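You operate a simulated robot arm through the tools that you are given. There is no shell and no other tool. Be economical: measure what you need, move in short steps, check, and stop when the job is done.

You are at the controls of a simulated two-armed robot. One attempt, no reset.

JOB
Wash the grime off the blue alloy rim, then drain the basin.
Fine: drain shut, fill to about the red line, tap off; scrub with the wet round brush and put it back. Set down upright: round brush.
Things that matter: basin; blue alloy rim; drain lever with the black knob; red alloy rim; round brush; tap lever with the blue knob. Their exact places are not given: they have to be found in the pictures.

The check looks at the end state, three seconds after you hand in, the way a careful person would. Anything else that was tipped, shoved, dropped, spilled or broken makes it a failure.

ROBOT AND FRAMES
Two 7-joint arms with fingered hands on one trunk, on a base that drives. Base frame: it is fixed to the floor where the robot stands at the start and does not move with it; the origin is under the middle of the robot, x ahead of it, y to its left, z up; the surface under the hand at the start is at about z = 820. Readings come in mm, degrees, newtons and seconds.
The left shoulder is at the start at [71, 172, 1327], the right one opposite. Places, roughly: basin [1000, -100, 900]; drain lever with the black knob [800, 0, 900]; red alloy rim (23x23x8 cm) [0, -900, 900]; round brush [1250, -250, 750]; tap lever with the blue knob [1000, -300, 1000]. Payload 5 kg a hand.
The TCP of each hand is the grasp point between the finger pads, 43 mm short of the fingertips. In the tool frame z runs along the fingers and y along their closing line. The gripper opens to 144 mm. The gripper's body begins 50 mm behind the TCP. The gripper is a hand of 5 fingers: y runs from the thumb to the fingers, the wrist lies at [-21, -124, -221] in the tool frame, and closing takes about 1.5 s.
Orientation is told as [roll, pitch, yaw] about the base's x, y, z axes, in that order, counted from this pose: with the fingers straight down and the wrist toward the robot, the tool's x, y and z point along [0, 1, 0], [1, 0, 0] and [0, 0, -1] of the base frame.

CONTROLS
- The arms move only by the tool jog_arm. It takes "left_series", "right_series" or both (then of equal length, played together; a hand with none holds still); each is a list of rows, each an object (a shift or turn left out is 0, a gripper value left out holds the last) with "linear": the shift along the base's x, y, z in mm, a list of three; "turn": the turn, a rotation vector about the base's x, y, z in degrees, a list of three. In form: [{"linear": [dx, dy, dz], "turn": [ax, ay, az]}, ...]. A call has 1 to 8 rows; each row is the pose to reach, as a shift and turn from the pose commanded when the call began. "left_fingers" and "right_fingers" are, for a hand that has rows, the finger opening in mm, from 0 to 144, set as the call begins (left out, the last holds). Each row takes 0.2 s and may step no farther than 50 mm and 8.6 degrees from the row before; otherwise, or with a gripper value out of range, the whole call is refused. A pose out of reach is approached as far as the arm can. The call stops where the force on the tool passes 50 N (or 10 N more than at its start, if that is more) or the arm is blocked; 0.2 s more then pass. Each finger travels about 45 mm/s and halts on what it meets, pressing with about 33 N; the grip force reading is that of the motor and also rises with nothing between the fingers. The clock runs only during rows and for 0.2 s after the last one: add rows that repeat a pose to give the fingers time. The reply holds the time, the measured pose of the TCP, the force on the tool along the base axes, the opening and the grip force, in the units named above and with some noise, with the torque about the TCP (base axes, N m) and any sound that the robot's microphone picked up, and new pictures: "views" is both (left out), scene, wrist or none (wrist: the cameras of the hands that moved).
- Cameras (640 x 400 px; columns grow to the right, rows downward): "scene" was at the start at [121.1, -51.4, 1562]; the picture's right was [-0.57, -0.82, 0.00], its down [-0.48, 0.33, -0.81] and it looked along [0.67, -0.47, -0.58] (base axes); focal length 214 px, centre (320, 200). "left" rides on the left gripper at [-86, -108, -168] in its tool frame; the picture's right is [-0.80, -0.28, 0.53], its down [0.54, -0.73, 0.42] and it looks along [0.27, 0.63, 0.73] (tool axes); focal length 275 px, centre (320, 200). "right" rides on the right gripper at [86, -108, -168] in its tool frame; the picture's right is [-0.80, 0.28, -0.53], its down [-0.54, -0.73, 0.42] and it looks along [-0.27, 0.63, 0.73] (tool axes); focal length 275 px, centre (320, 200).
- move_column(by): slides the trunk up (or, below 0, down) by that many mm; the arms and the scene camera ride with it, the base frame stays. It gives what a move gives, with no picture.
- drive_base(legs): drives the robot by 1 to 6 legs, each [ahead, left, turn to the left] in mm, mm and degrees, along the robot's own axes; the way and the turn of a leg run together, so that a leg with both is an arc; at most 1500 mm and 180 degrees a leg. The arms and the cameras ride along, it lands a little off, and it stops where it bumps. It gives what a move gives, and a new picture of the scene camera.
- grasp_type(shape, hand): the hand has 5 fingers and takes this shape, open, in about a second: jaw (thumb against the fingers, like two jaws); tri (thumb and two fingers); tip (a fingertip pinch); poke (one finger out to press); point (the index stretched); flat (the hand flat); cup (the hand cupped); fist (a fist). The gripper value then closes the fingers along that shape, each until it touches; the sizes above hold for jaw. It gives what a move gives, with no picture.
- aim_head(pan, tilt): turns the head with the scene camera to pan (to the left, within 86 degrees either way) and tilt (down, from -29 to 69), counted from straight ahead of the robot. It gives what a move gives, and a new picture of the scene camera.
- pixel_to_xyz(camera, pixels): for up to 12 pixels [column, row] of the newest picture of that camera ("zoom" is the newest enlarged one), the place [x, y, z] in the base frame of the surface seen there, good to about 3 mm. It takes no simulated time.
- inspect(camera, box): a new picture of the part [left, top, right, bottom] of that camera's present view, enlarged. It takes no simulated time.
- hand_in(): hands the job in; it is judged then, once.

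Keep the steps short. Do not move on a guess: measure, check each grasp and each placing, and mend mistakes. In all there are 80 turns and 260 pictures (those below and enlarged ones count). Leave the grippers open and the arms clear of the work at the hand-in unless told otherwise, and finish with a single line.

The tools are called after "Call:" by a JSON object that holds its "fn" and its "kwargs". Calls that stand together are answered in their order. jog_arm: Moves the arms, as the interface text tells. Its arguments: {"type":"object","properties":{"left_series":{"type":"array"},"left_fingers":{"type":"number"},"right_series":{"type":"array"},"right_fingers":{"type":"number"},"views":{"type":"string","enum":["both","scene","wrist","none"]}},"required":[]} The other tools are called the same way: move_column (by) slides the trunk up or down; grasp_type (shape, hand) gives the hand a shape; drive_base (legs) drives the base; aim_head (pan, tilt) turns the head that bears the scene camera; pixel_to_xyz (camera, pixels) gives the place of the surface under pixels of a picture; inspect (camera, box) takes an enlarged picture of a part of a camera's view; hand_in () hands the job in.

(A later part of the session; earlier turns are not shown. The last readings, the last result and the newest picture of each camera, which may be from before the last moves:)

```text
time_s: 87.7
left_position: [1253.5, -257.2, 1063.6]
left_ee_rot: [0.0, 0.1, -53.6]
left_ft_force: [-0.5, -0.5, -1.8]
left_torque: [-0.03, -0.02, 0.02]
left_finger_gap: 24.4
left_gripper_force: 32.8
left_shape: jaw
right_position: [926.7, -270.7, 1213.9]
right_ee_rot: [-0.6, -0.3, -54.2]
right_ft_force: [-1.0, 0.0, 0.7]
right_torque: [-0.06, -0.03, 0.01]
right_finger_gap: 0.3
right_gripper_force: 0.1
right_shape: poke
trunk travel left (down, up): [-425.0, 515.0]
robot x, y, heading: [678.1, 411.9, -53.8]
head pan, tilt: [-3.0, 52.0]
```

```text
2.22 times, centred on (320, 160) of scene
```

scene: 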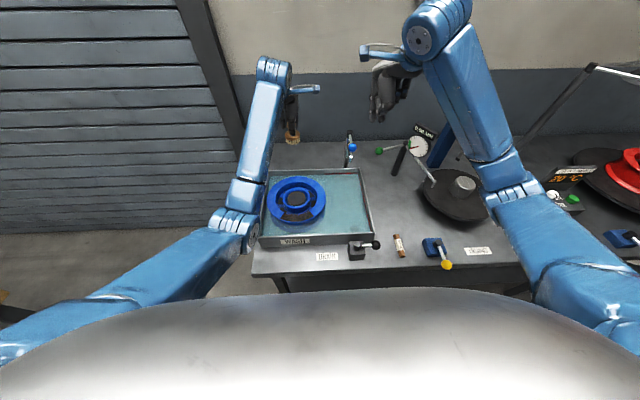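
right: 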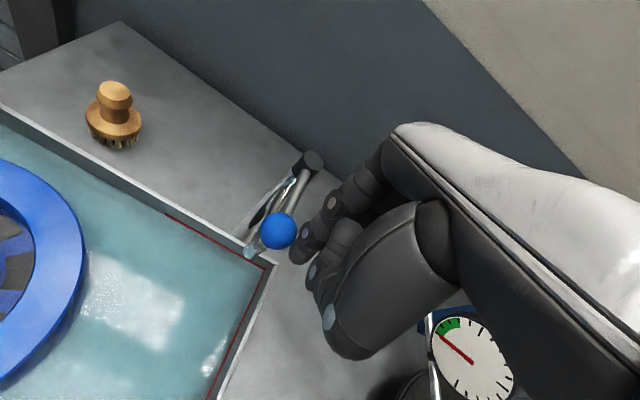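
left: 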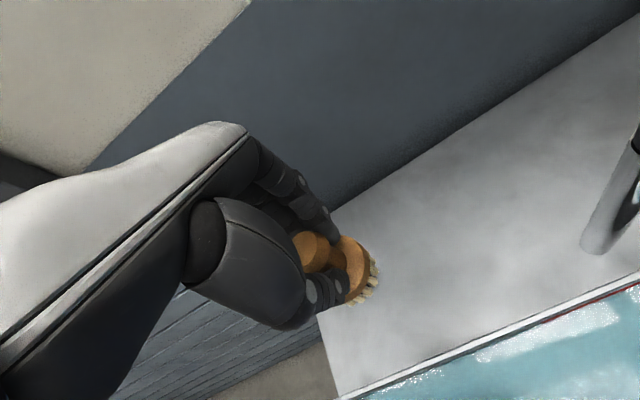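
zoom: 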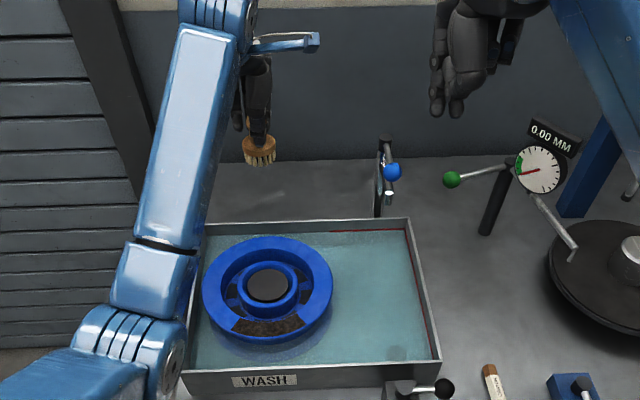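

The brush is held upright. I draw it back over the basin at height, then shift the base 150 mm right so the left hand can dip in the open water right of the rim.

Call:
{"fn": "jog_arm", "kwargs": {"left_series": [{"linear": [-32, 34, 0]}, {"linear": [-64, 67, 0]}, {"linear": [-96, 100, 0]}, {"linear": [-128, 134, 0]}, {"linear": [-160, 167, 0]}], "views": "none"}}

Call:
{"fn": "drive_base", "kwargs": {"legs": [[0, -155, 0]]}}

Call:
{"fn": "inspect", "kwargs": {"camera": "left", "box": [0, 0, 640, 400]}}

```text
time_s: 88.8
left_position: [1094.3, -88.1, 1068.3]
left_ee_rot: [0.1, 0.0, -53.6]
left_ft_force: [-0.2, -0.7, 0.4]
left_torque: [-0.01, -0.06, 0.0]
left_finger_gap: 24.4
left_gripper_force: 32.8
left_shape: jaw
right_position: [927.9, -269.2, 1214.2]
right_ee_rot: [-0.5, -0.5, -54.3]
right_ft_force: [-0.2, 0.2, 0.4]
right_torque: [0.01, -0.03, 0.0]
right_finger_gap: 0.0
right_gripper_force: 0.0
right_shape: poke
trunk travel left (down, up): [-425.0, 515.0]
robot x, y, heading: [682.0, 410.3, -53.6]
head pan, tilt: [-3.0, 52.0]
```

```text
time_s: 90.2
left_position: [974.2, -179.1, 1067.4]
left_ee_rot: [-0.1, 0.0, -53.6]
left_ft_force: [0.8, 0.4, -2.0]
left_torque: [0.03, 0.04, -0.02]
left_finger_gap: 24.4
left_gripper_force: 33.0
left_shape: jaw
right_position: [808.4, -359.4, 1213.7]
right_ee_rot: [-0.6, -0.4, -54.2]
right_ft_force: [0.5, -0.5, -0.4]
right_torque: [0.03, 0.0, 0.01]
right_finger_gap: 0.1
right_gripper_force: 0.1
right_shape: poke
trunk travel left (down, up): [-425.0, 515.0]
robot x, y, heading: [554.8, 319.2, -53.6]
head pan, tilt: [-3.0, 52.0]
```

scene: 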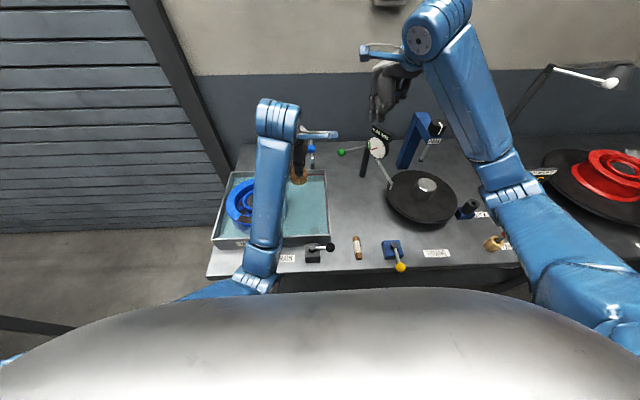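

```text
1.00 times, centred on (320, 200) of left (not enlarged: the box is as wide or as high as the picture)
```

zoom: 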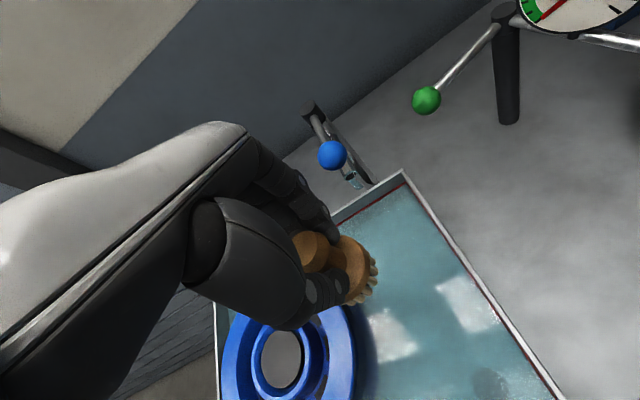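

TCP is over open water. I shift to clear the wheel (toward [916, -166]) and dip the bristles to about z 848.

Call:
{"fn": "jog_arm", "kwargs": {"left_series": [{"linear": [-29, 7, 0]}, {"linear": [-58, 13, 0]}, {"linear": [-58, 13, -45]}, {"linear": [-58, 13, -90]}, {"linear": [-58, 13, -120]}, {"linear": [-58, 13, -136]}], "views": "both"}}

Call:
{"fn": "inspect", "kwargs": {"camera": "left", "box": [200, 160, 520, 400]}}

```text
time_s: 91.1
left_position: [990.5, -183.9, 1102.6]
left_ee_rot: [4.9, -10.6, -51.6]
left_ft_force: [0.1, -0.4, -1.6]
left_torque: [0.01, 0.03, 0.02]
left_finger_gap: 24.4
left_gripper_force: 32.9
left_shape: jaw
right_position: [807.8, -360.5, 1212.4]
right_ee_rot: [-0.7, -0.3, -54.2]
right_ft_force: [-1.1, -0.6, 1.1]
right_torque: [0.0, -0.05, 0.0]
right_finger_gap: 0.1
right_gripper_force: 0.1
right_shape: poke
trunk travel left (down, up): [-425.0, 515.0]
robot x, y, heading: [557.9, 321.7, -53.9]
head pan, tilt: [-3.0, 52.0]
stopped in row 4 (left hand): the arm was blocked; the commanded pose is now the measured one
```

scene: 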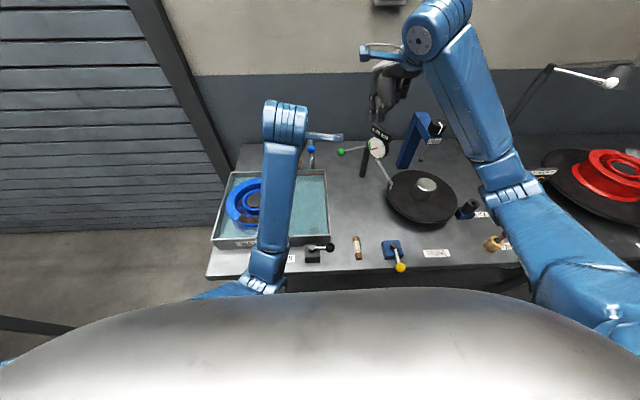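
left: 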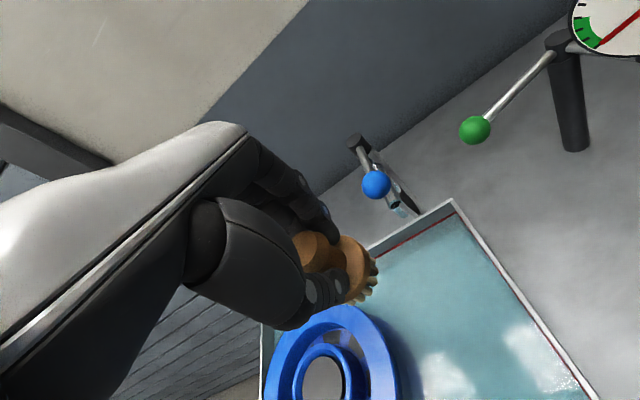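

```text
1.67 times, centred on (360, 280) of left
```

zoom: 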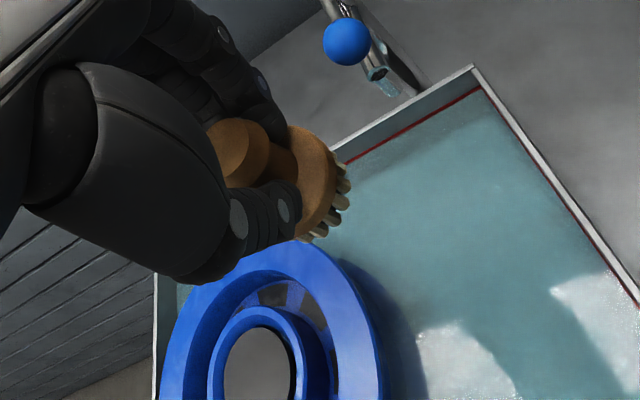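

The arm is folded too tight here and tilted. I back the base 140 mm, then level the hand again (turn about [5.4, 10.3, -2]) and shift to the dip spot.

Call:
{"fn": "drive_base", "kwargs": {"legs": [[-140, 0, 0]]}}

Call:
{"fn": "jog_arm", "kwargs": {"left_series": [{"linear": [3, -30, -10], "turn": [2.0, 3.8, -0.7]}, {"linear": [6, -60, -20], "turn": [4.0, 7.6, -1.4]}, {"linear": [11, -98, -35], "turn": [5.4, 10.3, -2.0]}], "views": "both"}}

```text
time_s: 92.4
left_position: [909.3, -75.0, 1101.4]
left_ee_rot: [4.7, -10.5, -51.6]
left_ft_force: [-0.8, 0.5, -0.4]
left_torque: [0.01, 0.02, -0.03]
left_finger_gap: 24.4
left_gripper_force: 33.2
left_shape: jaw
right_position: [727.9, -250.1, 1212.8]
right_ee_rot: [-0.6, -0.2, -54.3]
right_ft_force: [0.0, 0.8, -0.8]
right_torque: [-0.02, -0.02, 0.0]
right_finger_gap: 0.0
right_gripper_force: 0.0
right_shape: poke
trunk travel left (down, up): [-425.0, 515.0]
robot x, y, heading: [479.9, 434.7, -53.7]
head pan, tilt: [-3.0, 52.0]
```

scene: 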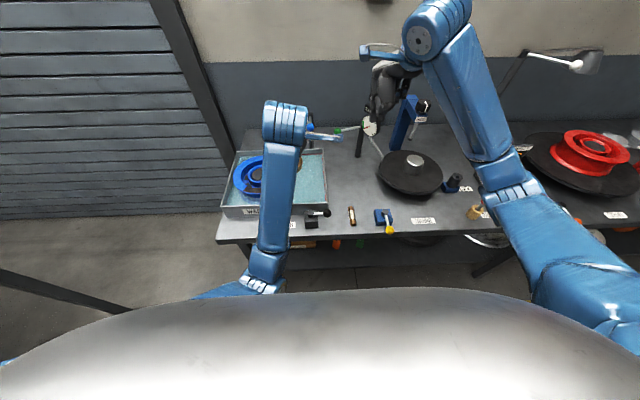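

```text
time_s: 93.4
left_position: [963.2, -153.6, 1051.3]
left_ee_rot: [3.8, 0.0, -50.8]
left_ft_force: [0.4, -0.3, -0.4]
left_torque: [-0.01, 0.01, -0.01]
left_finger_gap: 24.5
left_gripper_force: 33.2
left_shape: jaw
right_position: [726.7, -249.8, 1213.9]
right_ee_rot: [-0.6, -0.4, -54.2]
right_ft_force: [-0.1, 0.5, 1.2]
right_torque: [0.01, -0.02, 0.01]
right_finger_gap: 0.1
right_gripper_force: 0.1
right_shape: poke
trunk travel left (down, up): [-425.0, 515.0]
robot x, y, heading: [475.1, 430.4, -53.5]
head pan, tilt: [-3.0, 52.0]
stopped in row 3 (left hand): the arm was blocked; the commanded pose is now the measured one
```

scene: 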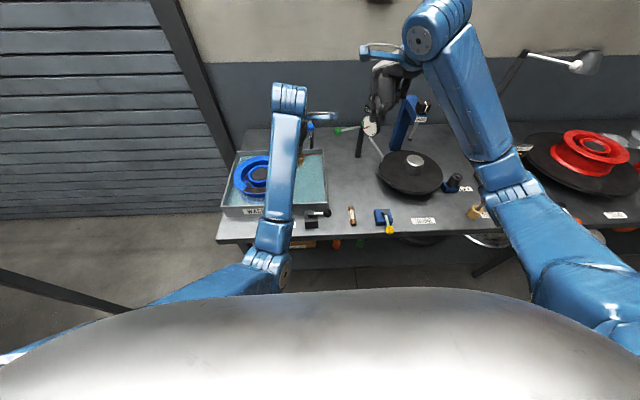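
left: 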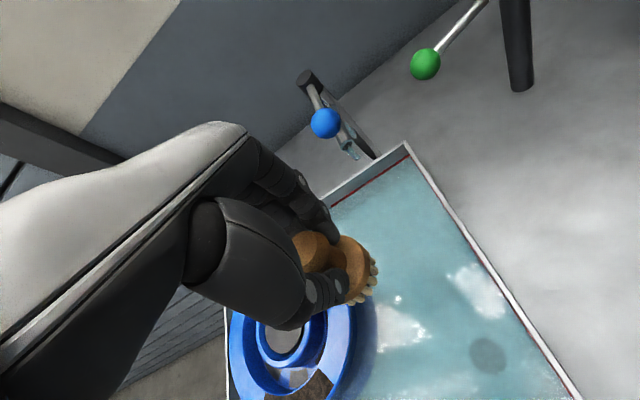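

The arm doesn't like reaching across; I'll level the hand in place and move the base 45 mm right instead.

Call:
{"fn": "jog_arm", "kwargs": {"left_series": [{"linear": [0, 0, 0], "turn": [-2.4, 2.9, -2.8]}, {"linear": [0, 0, 0], "turn": [-2.4, 2.9, -2.8]}], "views": "none"}}

Call:
{"fn": "drive_base", "kwargs": {"legs": [[0, -48, 0]]}}

Call:
{"fn": "inspect", "kwargs": {"camera": "left", "box": [0, 0, 640, 400]}}

```text
time_s: 94.0
left_position: [966.8, -150.2, 1049.4]
left_ee_rot: [0.6, -0.2, -53.4]
left_ft_force: [-0.2, 0.1, -1.1]
left_torque: [-0.03, -0.02, -0.02]
left_finger_gap: 24.4
left_gripper_force: 32.4
left_shape: jaw
right_position: [726.2, -248.5, 1214.5]
right_ee_rot: [-0.7, -0.3, -54.1]
right_ft_force: [-0.4, -0.1, -0.2]
right_torque: [0.01, -0.05, -0.01]
right_finger_gap: 0.0
right_gripper_force: 0.1
right_shape: poke
trunk travel left (down, up): [-425.0, 515.0]
robot x, y, heading: [477.3, 434.3, -53.9]
head pan, tilt: [-3.0, 52.0]
```

```text
time_s: 94.9
left_position: [931.1, -176.8, 1049.7]
left_ee_rot: [0.3, -0.3, -53.4]
left_ft_force: [0.8, 0.1, -1.4]
left_torque: [-0.06, 0.03, 0.0]
left_finger_gap: 24.5
left_gripper_force: 33.2
left_shape: jaw
right_position: [692.9, -276.4, 1213.9]
right_ee_rot: [-0.8, -0.3, -54.1]
right_ft_force: [0.7, 0.6, 0.0]
right_torque: [-0.05, 0.07, -0.02]
right_finger_gap: 0.0
right_gripper_force: 0.0
right_shape: poke
trunk travel left (down, up): [-425.0, 515.0]
robot x, y, heading: [440.9, 404.8, -53.6]
head pan, tilt: [-3.0, 52.0]
```

scene: 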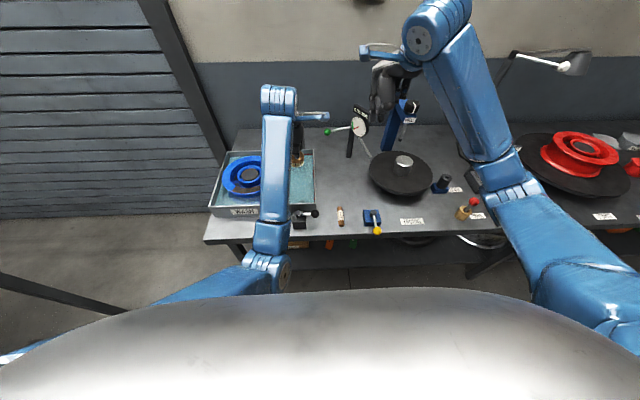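

```text
1.00 times, centred on (320, 200) of left (not enlarged: the box is as wide or as high as the picture)
```

zoom: 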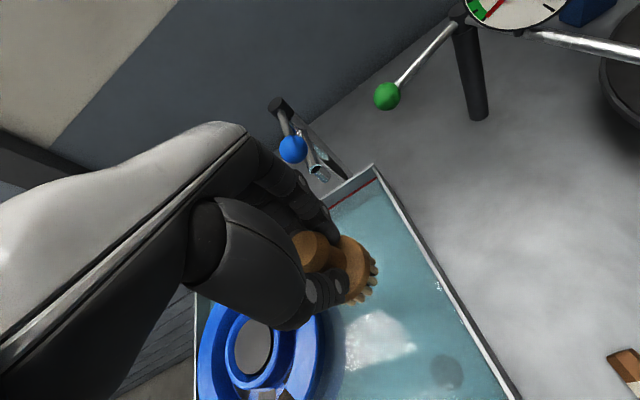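

Now TCP [931, -177], level, over open water. I lower 118 mm to dip the bristles.

Call:
{"fn": "jog_arm", "kwargs": {"left_series": [{"linear": [-3, 4, -40]}, {"linear": [-6, 8, -80]}, {"linear": [-6, 8, -105]}, {"linear": [-6, 8, -118]}], "views": "both"}}

Call:
{"fn": "inspect", "kwargs": {"camera": "left", "box": [200, 160, 520, 400]}}

```text
time_s: 96.1
left_position: [955.5, -170.1, 953.6]
left_ee_rot: [2.1, -2.6, -52.3]
left_ft_force: [0.1, -0.2, -0.5]
left_torque: [0.0, 0.0, -0.03]
left_finger_gap: 24.3
left_gripper_force: 32.7
left_shape: jaw
right_position: [690.2, -276.7, 1212.2]
right_ee_rot: [-0.6, -0.4, -54.1]
right_ft_force: [0.4, -0.6, -0.3]
right_torque: [0.02, -0.02, -0.04]
right_finger_gap: 0.0
right_gripper_force: 0.1
right_shape: poke
trunk travel left (down, up): [-425.0, 515.0]
robot x, y, heading: [437.3, 403.6, -53.6]
head pan, tilt: [-3.0, 52.0]
stopped in row 4 (left hand): the arm was blocked; the commanded pose is now the measured one
```

scene: 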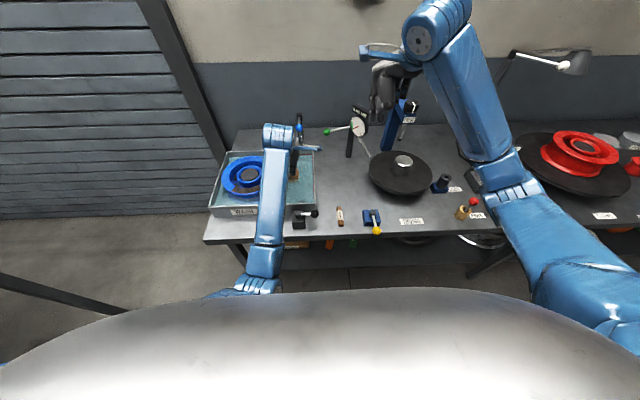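
left: 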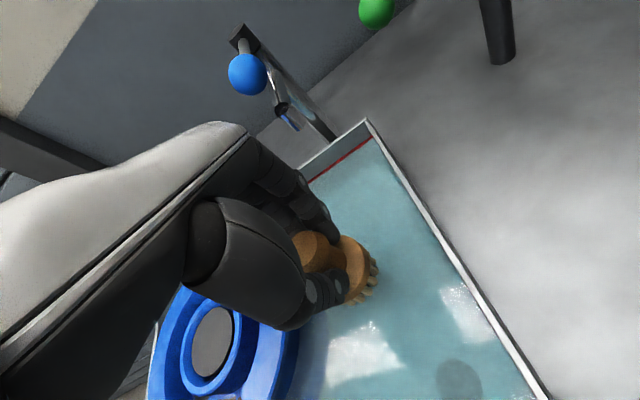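

```text
1.67 times, centred on (360, 280) of left
```

zoom: 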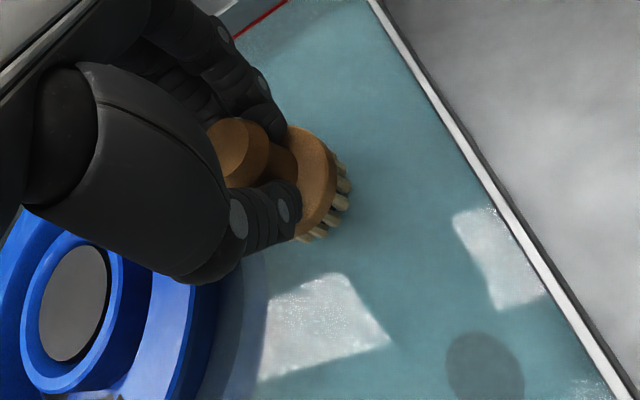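

The left arm folds against the body so near the midline; it wants the work ~20° to its left. I raise the brush above the rim, swing the hand 170 mm left while levelling, then shift the base right 190 mm.

Call:
{"fn": "jog_arm", "kwargs": {"left_series": [{"linear": [0, 0, 35], "turn": [0.4, 1.6, -0.6]}, {"linear": [0, 0, 75], "turn": [0.8, 3.2, -1.3]}, {"linear": [34, 25, 85], "turn": [0.8, 3.2, -1.3]}, {"linear": [68, 50, 85], "turn": [0.8, 3.2, -1.3]}, {"linear": [102, 75, 85], "turn": [0.8, 3.2, -1.3]}, {"linear": [137, 101, 85], "turn": [0.8, 3.2, -1.3]}], "views": "none"}}

Call:
{"fn": "drive_base", "kwargs": {"legs": [[0, -190, 0]]}}

Call:
{"fn": "inspect", "kwargs": {"camera": "left", "box": [0, 0, 640, 400]}}

```text
time_s: 97.5
left_position: [1091.9, -66.8, 1038.7]
left_ee_rot: [-0.3, 0.1, -53.6]
left_ft_force: [1.0, 0.4, -0.9]
left_torque: [-0.02, 0.06, 0.0]
left_finger_gap: 24.4
left_gripper_force: 33.0
left_shape: jaw
right_position: [691.9, -276.3, 1214.0]
right_ee_rot: [-0.7, -0.3, -54.1]
right_ft_force: [0.3, 1.7, -0.7]
right_torque: [0.01, 0.05, -0.01]
right_finger_gap: 0.1
right_gripper_force: 0.0
right_shape: poke
trunk travel left (down, up): [-425.0, 515.0]
robot x, y, heading: [438.7, 403.7, -53.6]
head pan, tilt: [-3.0, 52.0]
```

```text
time_s: 99.1
left_position: [943.8, -175.6, 1038.6]
left_ee_rot: [-0.2, 0.1, -53.4]
left_ft_force: [0.1, 0.8, -1.1]
left_torque: [-0.03, 0.0, 0.02]
left_finger_gap: 24.2
left_gripper_force: 33.2
left_shape: jaw
right_position: [543.0, -385.6, 1214.1]
right_ee_rot: [-0.5, -0.3, -53.9]
right_ft_force: [-0.4, 0.4, -0.2]
right_torque: [0.0, 0.02, 0.05]
right_finger_gap: 0.0
right_gripper_force: 0.1
right_shape: poke
trunk travel left (down, up): [-425.0, 515.0]
robot x, y, heading: [293.7, 296.7, -53.4]
head pan, tilt: [-3.0, 52.0]
```

scene: 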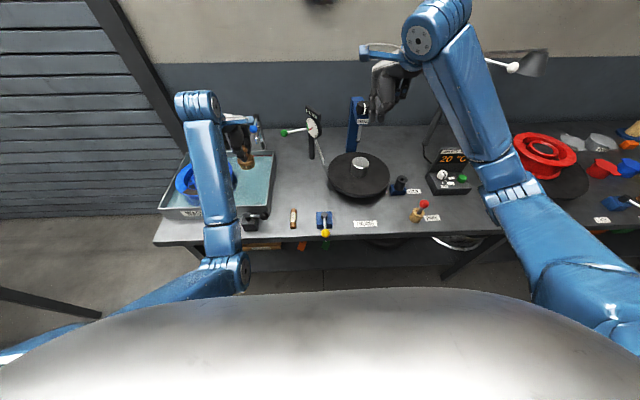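

```text
1.00 times, centred on (320, 200) of left (not enlarged: the box is as wide or as high as the picture)
```

zoom: 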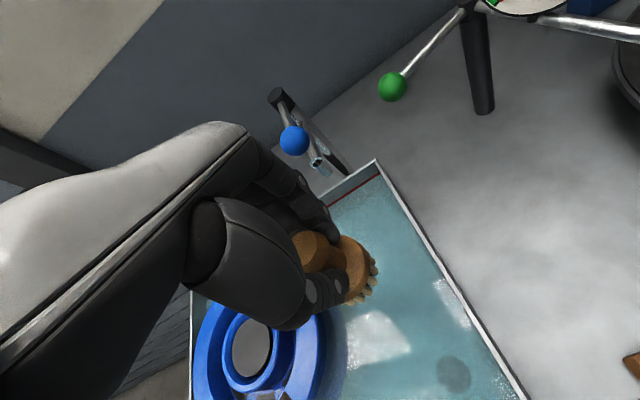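

Now the arm has room. TCP [944, -176, 1039]; lower 108 mm to dip.

Call:
{"fn": "jog_arm", "kwargs": {"left_series": [{"linear": [-5, -4, -40]}, {"linear": [-10, -7, -75]}, {"linear": [-10, -7, -100]}, {"linear": [-10, -7, -110]}, {"linear": [-10, -7, -110]}], "views": "wrist"}}

Call:
{"fn": "inspect", "kwargs": {"camera": "left", "box": [200, 160, 520, 400]}}

```text
time_s: 100.3
left_position: [933.0, -184.1, 927.5]
left_ee_rot: [0.0, 0.2, -53.4]
left_ft_force: [0.6, 0.6, -1.3]
left_torque: [0.02, 0.01, 0.04]
left_finger_gap: 24.2
left_gripper_force: 32.8
left_shape: jaw
right_position: [542.9, -386.9, 1213.7]
right_ee_rot: [-0.5, -0.3, -53.9]
right_ft_force: [-1.3, 0.3, -0.2]
right_torque: [0.0, -0.01, -0.01]
right_finger_gap: 0.0
right_gripper_force: 0.0
right_shape: poke
trunk travel left (down, up): [-425.0, 515.0]
robot x, y, heading: [290.6, 296.0, -53.4]
head pan, tilt: [-3.0, 52.0]
```

left: 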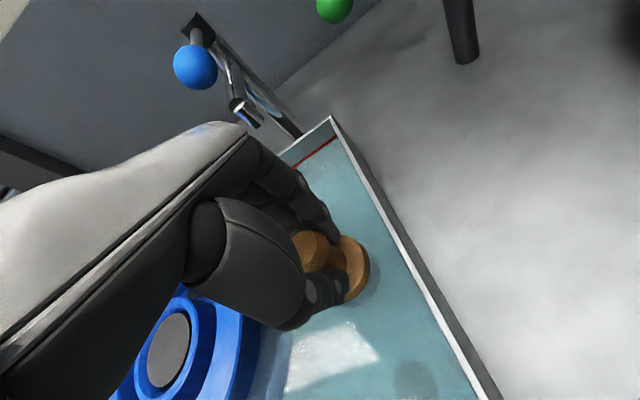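

```text
1.67 times, centred on (360, 280) of left
```

zoom: 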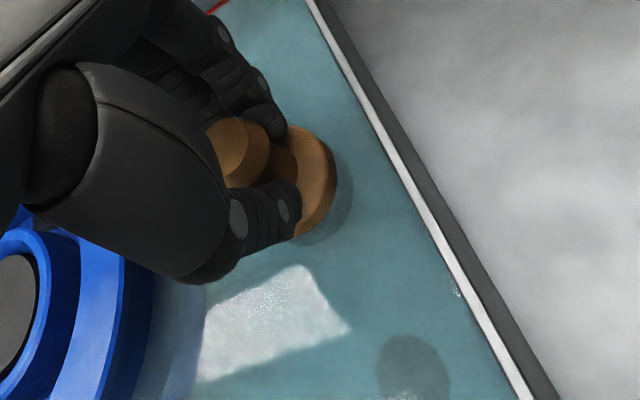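

The bristles are under water: brush wet. I raise it and turn the head to see the grime precisely.

Call:
{"fn": "jog_arm", "kwargs": {"left_series": [{"linear": [0, 0, 40]}, {"linear": [0, 0, 80]}, {"linear": [0, 0, 115]}], "views": "none"}}

Call:
{"fn": "aim_head", "kwargs": {"pan": 20, "tilt": 48}}

Call:
{"fn": "inspect", "kwargs": {"camera": "scene", "box": [220, 100, 380, 220]}}

```text
time_s: 101.1
left_position: [936.5, -182.9, 1043.5]
left_ee_rot: [-0.2, 0.2, -53.5]
left_ft_force: [0.3, 0.9, -0.8]
left_torque: [-0.03, 0.0, 0.02]
left_finger_gap: 24.4
left_gripper_force: 33.1
left_shape: jaw
right_position: [543.5, -386.2, 1213.3]
right_ee_rot: [-0.7, -0.3, -54.0]
right_ft_force: [0.4, 0.5, 0.5]
right_torque: [0.01, -0.01, -0.01]
right_finger_gap: 0.0
right_gripper_force: 0.0
right_shape: poke
trunk travel left (down, up): [-425.0, 515.0]
robot x, y, heading: [290.3, 292.2, -53.5]
head pan, tilt: [-3.0, 52.0]
```

```text
time_s: 101.9
left_position: [935.2, -182.1, 1043.8]
left_ee_rot: [-0.3, 0.2, -53.3]
left_ft_force: [-0.6, 0.1, -0.9]
left_torque: [0.01, 0.02, -0.05]
left_finger_gap: 24.5
left_gripper_force: 33.3
left_shape: jaw
right_position: [542.7, -386.2, 1213.1]
right_ee_rot: [-0.7, -0.2, -53.9]
right_ft_force: [-0.4, -0.9, 0.2]
right_torque: [0.01, 0.0, 0.0]
right_finger_gap: 0.1
right_gripper_force: 0.1
right_shape: poke
trunk travel left (down, up): [-425.0, 515.0]
robot x, y, heading: [290.2, 294.9, -53.5]
head pan, tilt: [20.0, 48.0]
```

scene: 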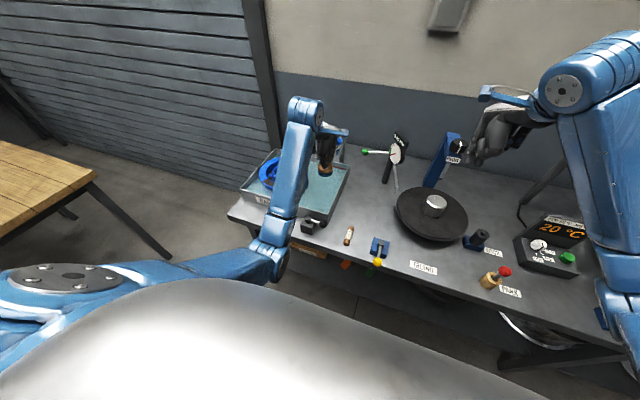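

```text
3.33 times, centred on (300, 160) of scene
```

zoom: 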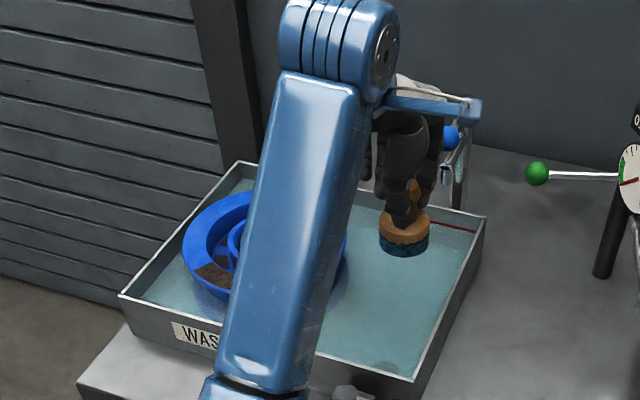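

Bristles are visibly wet. The grime spans about ±40° of the rim face around the side nearest me, radius ~97 mm from centre [1100, -60]. I shift the base 200 mm left, carrying the brush over the wheel.

Call:
{"fn": "drive_base", "kwargs": {"legs": [[0, 200, 0]]}}

Call:
{"fn": "aim_head", "kwargs": {"pan": 5, "tilt": 54}}

Call:
{"fn": "inspect", "kwargs": {"camera": "scene", "box": [200, 80, 360, 220]}}

Call:
{"fn": "inspect", "kwargs": {"camera": "left", "box": [0, 0, 640, 400]}}

```text
time_s: 103.5
left_position: [1092.8, -65.3, 1044.3]
left_ee_rot: [-0.1, 0.1, -53.5]
left_ft_force: [1.0, 0.2, 0.2]
left_torque: [0.02, 0.02, -0.03]
left_finger_gap: 24.3
left_gripper_force: 32.7
left_shape: jaw
right_position: [702.3, -269.4, 1212.7]
right_ee_rot: [-0.5, -0.3, -54.0]
right_ft_force: [-0.9, -0.4, 0.3]
right_torque: [0.0, 0.01, -0.01]
right_finger_gap: 0.0
right_gripper_force: 0.0
right_shape: poke
trunk travel left (down, up): [-425.0, 515.0]
robot x, y, heading: [450.5, 411.4, -53.2]
head pan, tilt: [20.0, 48.0]
```

scene: 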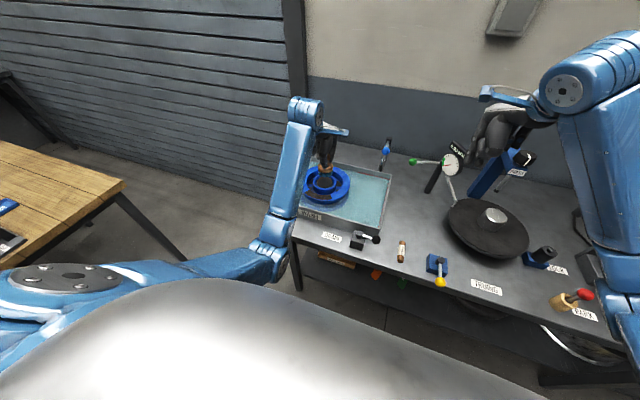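

```text
time_s: 104.3
left_position: [1094.5, -64.3, 1044.3]
left_ee_rot: [-0.1, 0.0, -53.4]
left_ft_force: [0.3, -0.2, -1.1]
left_torque: [0.01, 0.0, -0.01]
left_finger_gap: 24.4
left_gripper_force: 32.9
left_shape: jaw
right_position: [702.7, -268.5, 1213.5]
right_ee_rot: [-0.7, -0.3, -54.1]
right_ft_force: [-0.2, -0.3, 0.5]
right_torque: [-0.02, 0.0, -0.01]
right_finger_gap: 0.0
right_gripper_force: 0.0
right_shape: poke
trunk travel left (down, up): [-425.0, 515.0]
robot x, y, heading: [450.1, 411.4, -53.3]
head pan, tilt: [5.0, 54.0]
```

scene: 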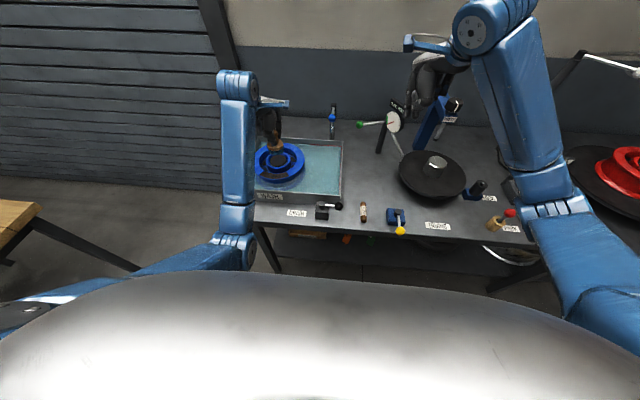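

```text
2.86 times, centred on (280, 150) of scene
```

zoom: 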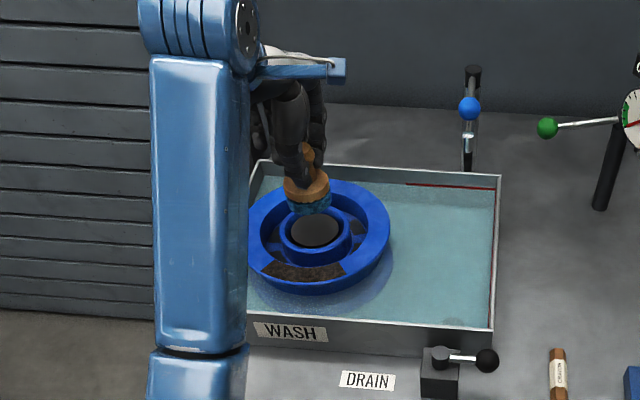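

```text
1.00 times, centred on (320, 200) of left (not enlarged: the box is as wide or as high as the picture)
```

zoom: 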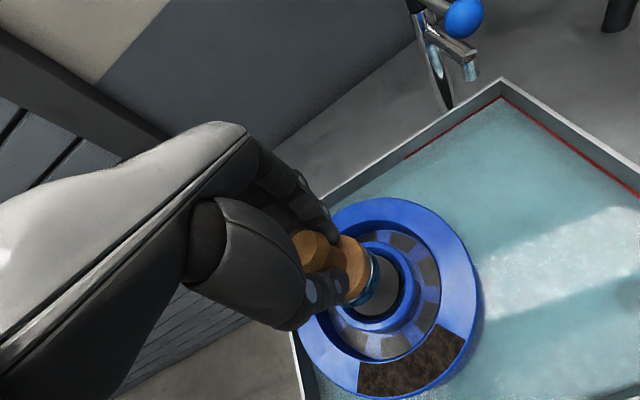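

Grime fully visible in the left wrist view (from (360,380) to (465,340)). I measure its outline and the rim.

Call:
{"fn": "pixel_to_xyz", "kwargs": {"camera": "zoom", "pixels": [[438, 328], [464, 340], [450, 362], [420, 384], [390, 395], [362, 364], [362, 392], [410, 362], [470, 280], [400, 203], [332, 365], [340, 215]]}}

```text
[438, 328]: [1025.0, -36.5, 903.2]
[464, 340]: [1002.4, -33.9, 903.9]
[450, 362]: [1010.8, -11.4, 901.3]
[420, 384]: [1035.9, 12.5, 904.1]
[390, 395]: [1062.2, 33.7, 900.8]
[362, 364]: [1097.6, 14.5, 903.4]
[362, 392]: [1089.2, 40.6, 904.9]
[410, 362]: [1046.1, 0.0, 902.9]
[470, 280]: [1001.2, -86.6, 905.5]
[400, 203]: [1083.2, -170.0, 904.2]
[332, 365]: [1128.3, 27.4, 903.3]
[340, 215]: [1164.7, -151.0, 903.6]
```

Grime is a ring sector radius 78–112 mm, from −34° to +32° about centre. I bring the brush to its right end and lower until it just presses (TCP z≈987).

Call:
{"fn": "jog_arm", "kwargs": {"left_series": [{"linear": [-28, 7, -15]}, {"linear": [-57, 14, -30]}, {"linear": [-85, 21, -45]}, {"linear": [-85, 21, -53]}, {"linear": [-85, 21, -57]}], "views": "both"}}

Call:
{"fn": "inspect", "kwargs": {"camera": "scene", "box": [230, 100, 350, 220]}}

```text
time_s: 105.5
left_position: [1009.5, -43.8, 988.7]
left_ee_rot: [-0.1, 0.0, -53.5]
left_ft_force: [-0.6, 0.3, 3.2]
left_torque: [-0.16, -0.16, 0.01]
left_finger_gap: 24.3
left_gripper_force: 32.8
left_shape: jaw
right_position: [701.3, -267.7, 1215.2]
right_ee_rot: [-0.6, -0.3, -54.0]
right_ft_force: [-0.4, 0.7, -0.3]
right_torque: [-0.02, -0.06, 0.0]
right_finger_gap: 0.0
right_gripper_force: 0.2
right_shape: poke
trunk travel left (down, up): [-425.0, 515.0]
robot x, y, heading: [452.5, 411.5, -53.4]
head pan, tilt: [5.0, 54.0]
```

scene: 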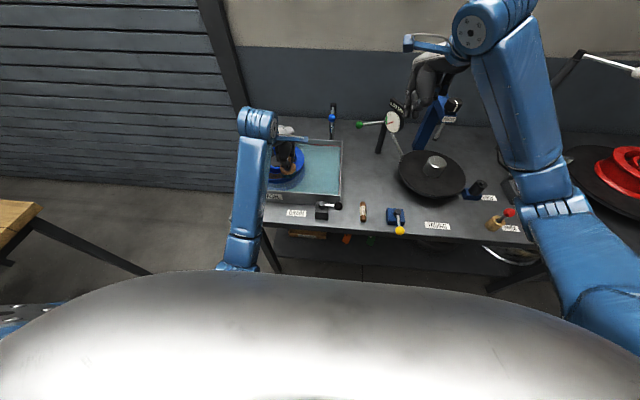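
left: 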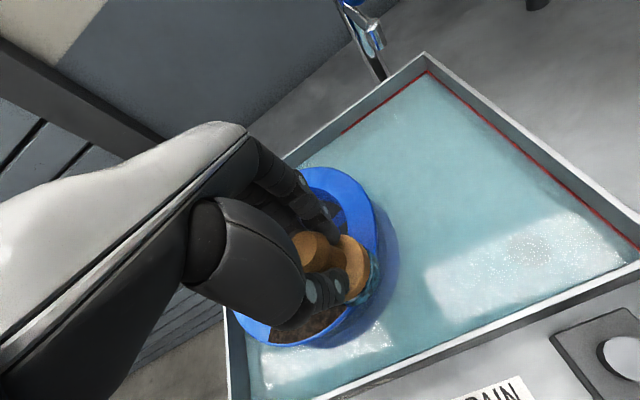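

```text
3.33 times, centred on (290, 160) of scene
```

zoom: 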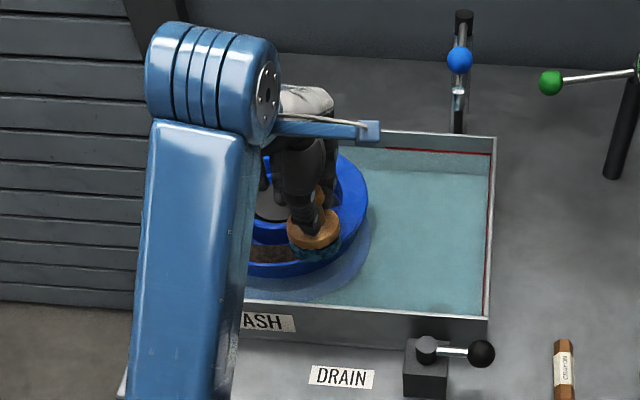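

Light contact (~4 N). I sweep along the arc with about 2 mm more pressure.

Call:
{"fn": "jog_arm", "kwargs": {"left_series": [{"linear": [0, 0, -2]}, {"linear": [8, 19, -2]}, {"linear": [20, 37, -2]}, {"linear": [34, 49, -2]}, {"linear": [51, 59, -2]}, {"linear": [71, 66, -2]}, {"linear": [92, 67, -2]}], "views": "wrist"}}

Call:
{"fn": "inspect", "kwargs": {"camera": "left", "box": [220, 160, 520, 400]}}

```text
time_s: 107.1
left_position: [1100.0, 22.8, 987.6]
left_ee_rot: [-0.1, 0.0, -53.4]
left_ft_force: [-8.1, 0.7, 22.5]
left_torque: [-0.16, 0.17, -0.04]
left_finger_gap: 25.7
left_gripper_force: 33.5
left_shape: jaw
right_position: [699.7, -267.3, 1215.0]
right_ee_rot: [-0.6, -0.4, -54.1]
right_ft_force: [0.4, 0.3, 0.3]
right_torque: [0.0, 0.0, 0.02]
right_finger_gap: 0.0
right_gripper_force: 0.0
right_shape: poke
trunk travel left (down, up): [-425.0, 515.0]
robot x, y, heading: [452.0, 409.8, -53.6]
head pan, tilt: [5.0, 54.0]
```

left: 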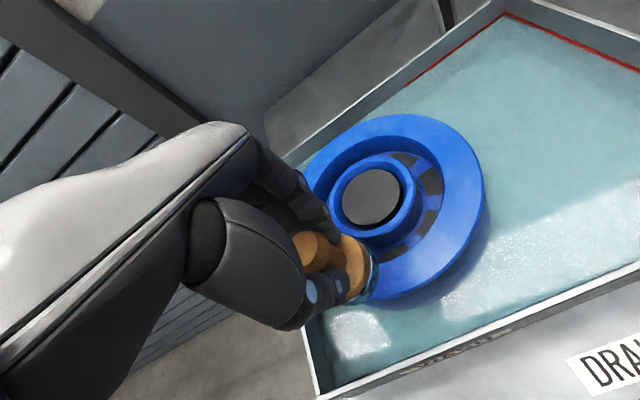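

```text
1.67 times, centred on (370, 280) of left
```

zoom: 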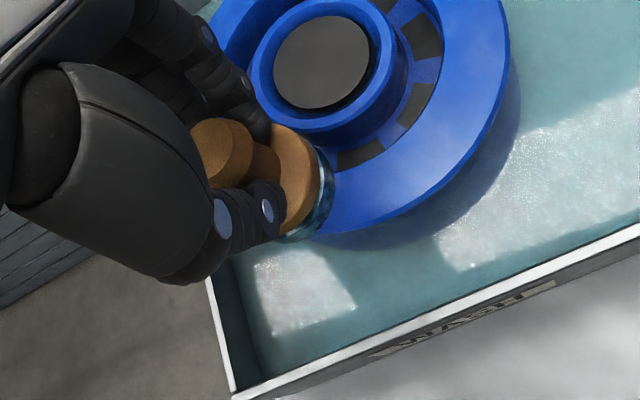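

The grime behind the brush is gone. I sweep back once more with slightly less pressure, then lift and look at the whole rim.

Call:
{"fn": "jog_arm", "kwargs": {"left_series": [{"linear": [-21, -1, 1]}, {"linear": [-41, -8, 1]}, {"linear": [-58, -18, 1]}, {"linear": [-72, -30, 1]}, {"linear": [-84, -48, 1]}, {"linear": [-92, -67, 1]}, {"linear": [-92, -67, 40]}, {"linear": [-92, -67, 80]}], "views": "wrist"}}

Call:
{"fn": "jog_arm", "kwargs": {"left_series": [{"linear": [20, -25, 0]}, {"linear": [45, -50, 0]}, {"linear": [75, -75, 0]}, {"linear": [105, -100, 0]}], "views": "both"}}

Call:
{"fn": "inspect", "kwargs": {"camera": "left", "box": [200, 160, 600, 400]}}

Call:
{"fn": "inspect", "kwargs": {"camera": "scene", "box": [230, 100, 350, 220]}}

```text
time_s: 108.9
left_position: [1007.4, -43.1, 1064.7]
left_ee_rot: [-0.1, 0.1, -53.5]
left_ft_force: [0.0, 0.0, -0.6]
left_torque: [0.01, 0.0, 0.01]
left_finger_gap: 25.3
left_gripper_force: 32.5
left_shape: jaw
right_position: [700.3, -268.3, 1212.2]
right_ee_rot: [-0.5, -0.3, -54.0]
right_ft_force: [-0.6, 0.3, -0.2]
right_torque: [0.02, -0.03, 0.01]
right_finger_gap: 0.1
right_gripper_force: 0.0
right_shape: poke
trunk travel left (down, up): [-425.0, 515.0]
robot x, y, heading: [452.7, 410.8, -53.6]
head pan, tilt: [5.0, 54.0]
```

left: 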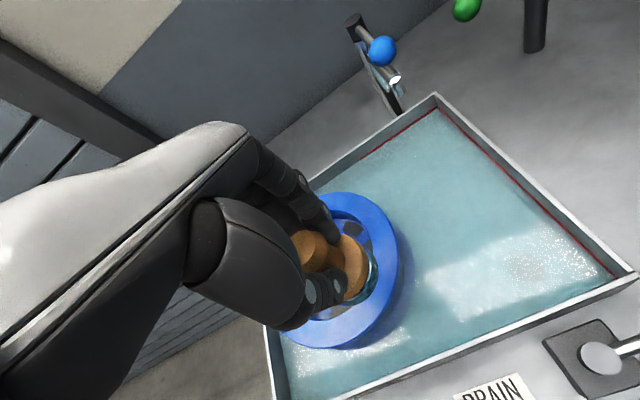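

```text
time_s: 109.9
left_position: [1114.9, -144.6, 1062.9]
left_ee_rot: [-0.3, 0.1, -53.4]
left_ft_force: [-0.2, -0.3, -0.4]
left_torque: [0.01, 0.01, -0.03]
left_finger_gap: 25.0
left_gripper_force: 32.8
left_shape: jaw
right_position: [701.9, -270.2, 1213.1]
right_ee_rot: [-0.6, -0.2, -54.0]
right_ft_force: [0.3, -0.9, -0.2]
right_torque: [0.01, 0.07, 0.0]
right_finger_gap: 0.4
right_gripper_force: 0.1
right_shape: poke
trunk travel left (down, up): [-425.0, 515.0]
robot x, y, heading: [450.1, 415.0, -53.3]
head pan, tilt: [5.0, 54.0]
```

scene: 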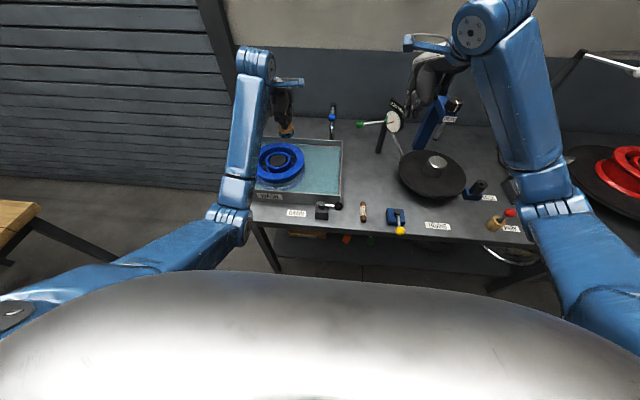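
left: 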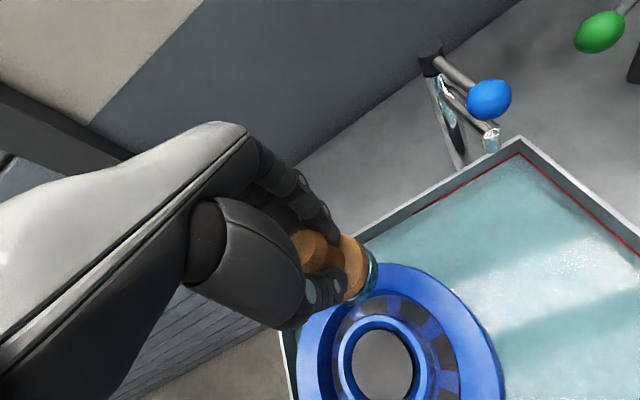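

```text
1.60 times, centred on (400, 280) of left
```

zoom: 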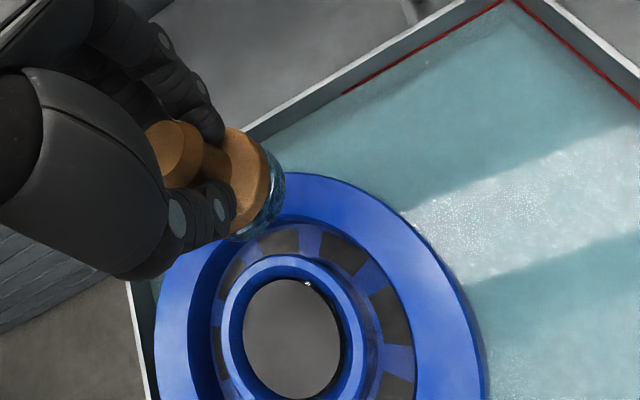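

```text
3.33 times, centred on (290, 160) of scene
```

zoom: 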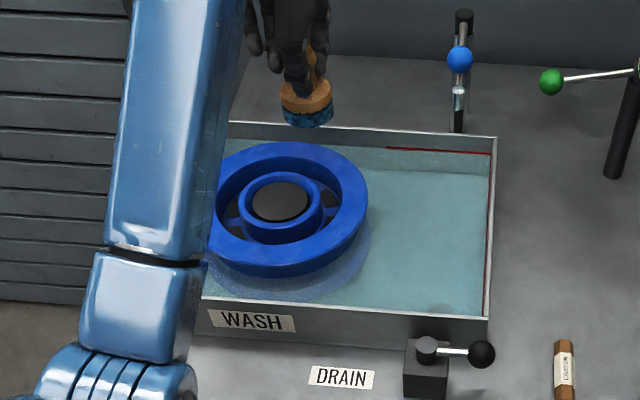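

The rim face looks clean and wheel unmoved. I drive forward 135 mm to put the brush back where it stood.

Call:
{"fn": "drive_base", "kwargs": {"legs": [[135, 0, 0]]}}

Call:
{"fn": "inspect", "kwargs": {"camera": "left", "box": [200, 100, 640, 400]}}

```text
time_s: 111.2
left_position: [1191.3, -250.3, 1065.9]
left_ee_rot: [-0.2, 0.0, -53.6]
left_ft_force: [-0.2, -0.8, -0.2]
left_torque: [-0.01, -0.01, -0.03]
left_finger_gap: 25.1
left_gripper_force: 33.1
left_shape: jaw
right_position: [778.6, -375.0, 1214.3]
right_ee_rot: [-0.6, -0.4, -54.0]
right_ft_force: [0.0, -0.4, 0.4]
right_torque: [0.01, -0.03, 0.0]
right_finger_gap: 0.0
right_gripper_force: 0.2
right_shape: poke
trunk travel left (down, up): [-425.0, 515.0]
robot x, y, heading: [529.4, 305.3, -53.8]
head pan, tilt: [5.0, 54.0]
```

scene: 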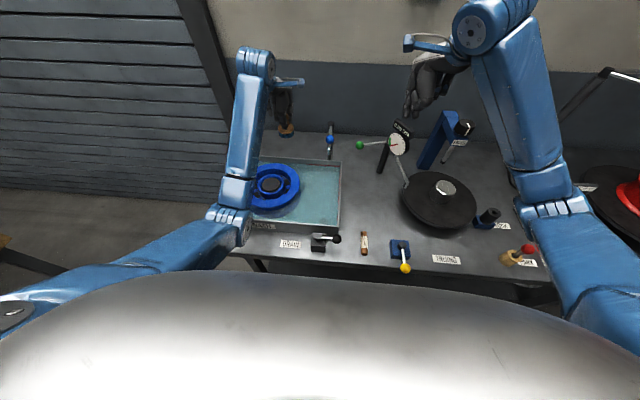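

```text
1.33 times, centred on (420, 250) of left
```

zoom: 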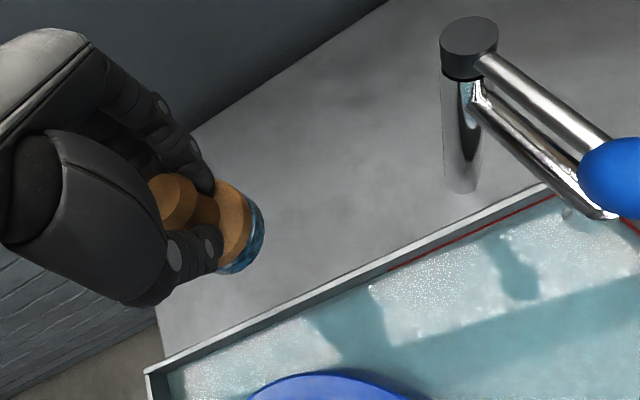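

Call:
{"fn": "jog_arm", "kwargs": {"left_series": [{"linear": [32, -3, 0]}, {"linear": [64, -6, 0]}, {"linear": [64, -6, -40]}, {"linear": [64, -6, -85]}, {"linear": [64, -6, -125]}, {"linear": [64, -6, -148]}, {"linear": [64, -6, -157]}], "views": "wrist"}}

Call:
{"fn": "inspect", "kwargs": {"camera": "left", "box": [200, 160, 440, 380]}}

Call:
{"fn": "inspect", "kwargs": {"camera": "scene", "box": [250, 100, 340, 180]}}

```text
time_s: 112.8
left_position: [1255.9, -257.4, 906.6]
left_ee_rot: [-0.2, 0.1, -53.4]
left_ft_force: [0.6, 0.8, -0.2]
left_torque: [0.03, 0.05, 0.02]
left_finger_gap: 25.0
left_gripper_force: 33.0
left_shape: jaw
right_position: [780.4, -375.2, 1214.7]
right_ee_rot: [-0.6, -0.3, -54.0]
right_ft_force: [1.0, 1.2, -0.3]
right_torque: [0.0, 0.02, -0.01]
right_finger_gap: 0.0
right_gripper_force: 0.0
right_shape: poke
trunk travel left (down, up): [-425.0, 515.0]
robot x, y, heading: [531.4, 307.1, -53.5]
head pan, tilt: [5.0, 54.0]
```

left: 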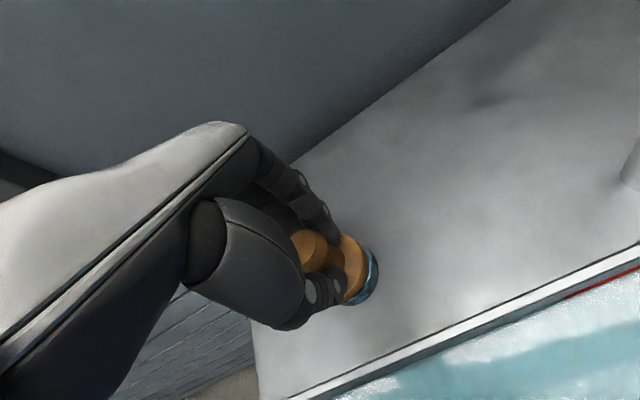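

```text
1.82 times, centred on (320, 270) of left
```

zoom: 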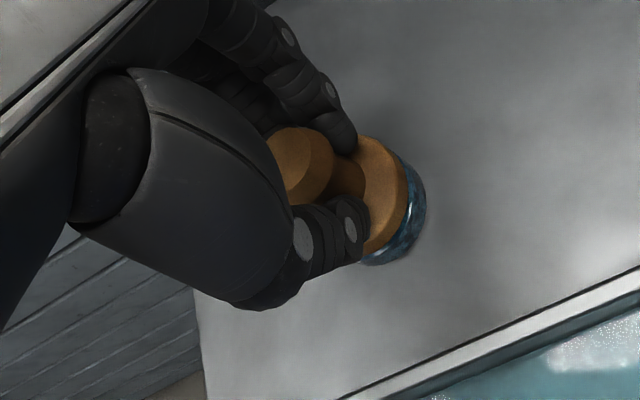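

```text
5.00 times, centred on (295, 140) of scene
```

zoom: 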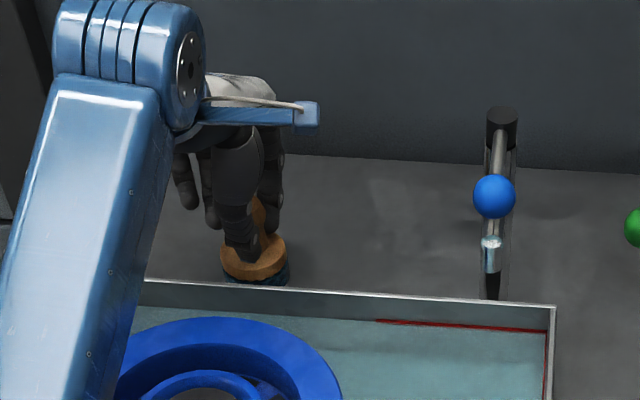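

No contact yet. I lower by 1.5 mm steps until the table is felt.

Call:
{"fn": "jog_arm", "kwargs": {"left_series": [{"linear": [0, 0, -1]}, {"linear": [0, 0, -2]}, {"linear": [0, 0, -2]}], "views": "none"}}

```text
time_s: 113.6
left_position: [1254.8, -257.3, 904.7]
left_ee_rot: [-0.2, 0.1, -53.4]
left_ft_force: [0.1, -0.7, -0.2]
left_torque: [-0.01, 0.0, -0.01]
left_finger_gap: 25.1
left_gripper_force: 33.4
left_shape: jaw
right_position: [779.9, -375.3, 1213.4]
right_ee_rot: [-0.6, -0.2, -54.2]
right_ft_force: [-0.4, 0.0, -0.7]
right_torque: [-0.04, 0.0, -0.02]
right_finger_gap: 0.1
right_gripper_force: 0.1
right_shape: poke
trunk travel left (down, up): [-425.0, 515.0]
robot x, y, heading: [528.9, 305.0, -53.8]
head pan, tilt: [5.0, 54.0]
```

Call:
{"fn": "jog_arm", "kwargs": {"left_series": [{"linear": [0, 0, -1]}, {"linear": [0, 0, -2]}, {"linear": [0, 0, -2]}], "views": "none"}}

```text
time_s: 114.4
left_position: [1255.6, -257.2, 903.3]
left_ee_rot: [-0.2, 0.1, -53.5]
left_ft_force: [-0.4, 0.9, 1.2]
left_torque: [-0.05, -0.02, 0.01]
left_finger_gap: 25.1
left_gripper_force: 32.7
left_shape: jaw
right_position: [779.8, -374.9, 1213.1]
right_ee_rot: [-0.7, -0.3, -54.1]
right_ft_force: [1.1, -0.6, -0.7]
right_torque: [0.02, 0.02, -0.01]
right_finger_gap: 0.0
right_gripper_force: 0.0
right_shape: poke
trunk travel left (down, up): [-425.0, 515.0]
robot x, y, heading: [528.8, 304.8, -53.6]
head pan, tilt: [5.0, 54.0]
```

Call:
{"fn": "jog_arm", "kwargs": {"left_series": [{"linear": [0, 0, -1]}, {"linear": [0, 0, -1]}], "views": "none"}}

```text
time_s: 115.0
left_position: [1254.4, -257.4, 903.3]
left_ee_rot: [-0.3, 0.0, -53.6]
left_ft_force: [-0.5, 0.8, 3.3]
left_torque: [0.0, -0.04, 0.01]
left_finger_gap: 25.1
left_gripper_force: 32.6
left_shape: jaw
right_position: [779.1, -375.0, 1212.4]
right_ee_rot: [-0.6, -0.3, -54.0]
right_ft_force: [0.3, 0.2, -0.1]
right_torque: [0.0, 0.04, 0.0]
right_finger_gap: 0.2
right_gripper_force: 0.1
right_shape: poke
trunk travel left (down, up): [-425.0, 515.0]
robot x, y, heading: [528.6, 305.6, -53.7]
head pan, tilt: [5.0, 54.0]
```

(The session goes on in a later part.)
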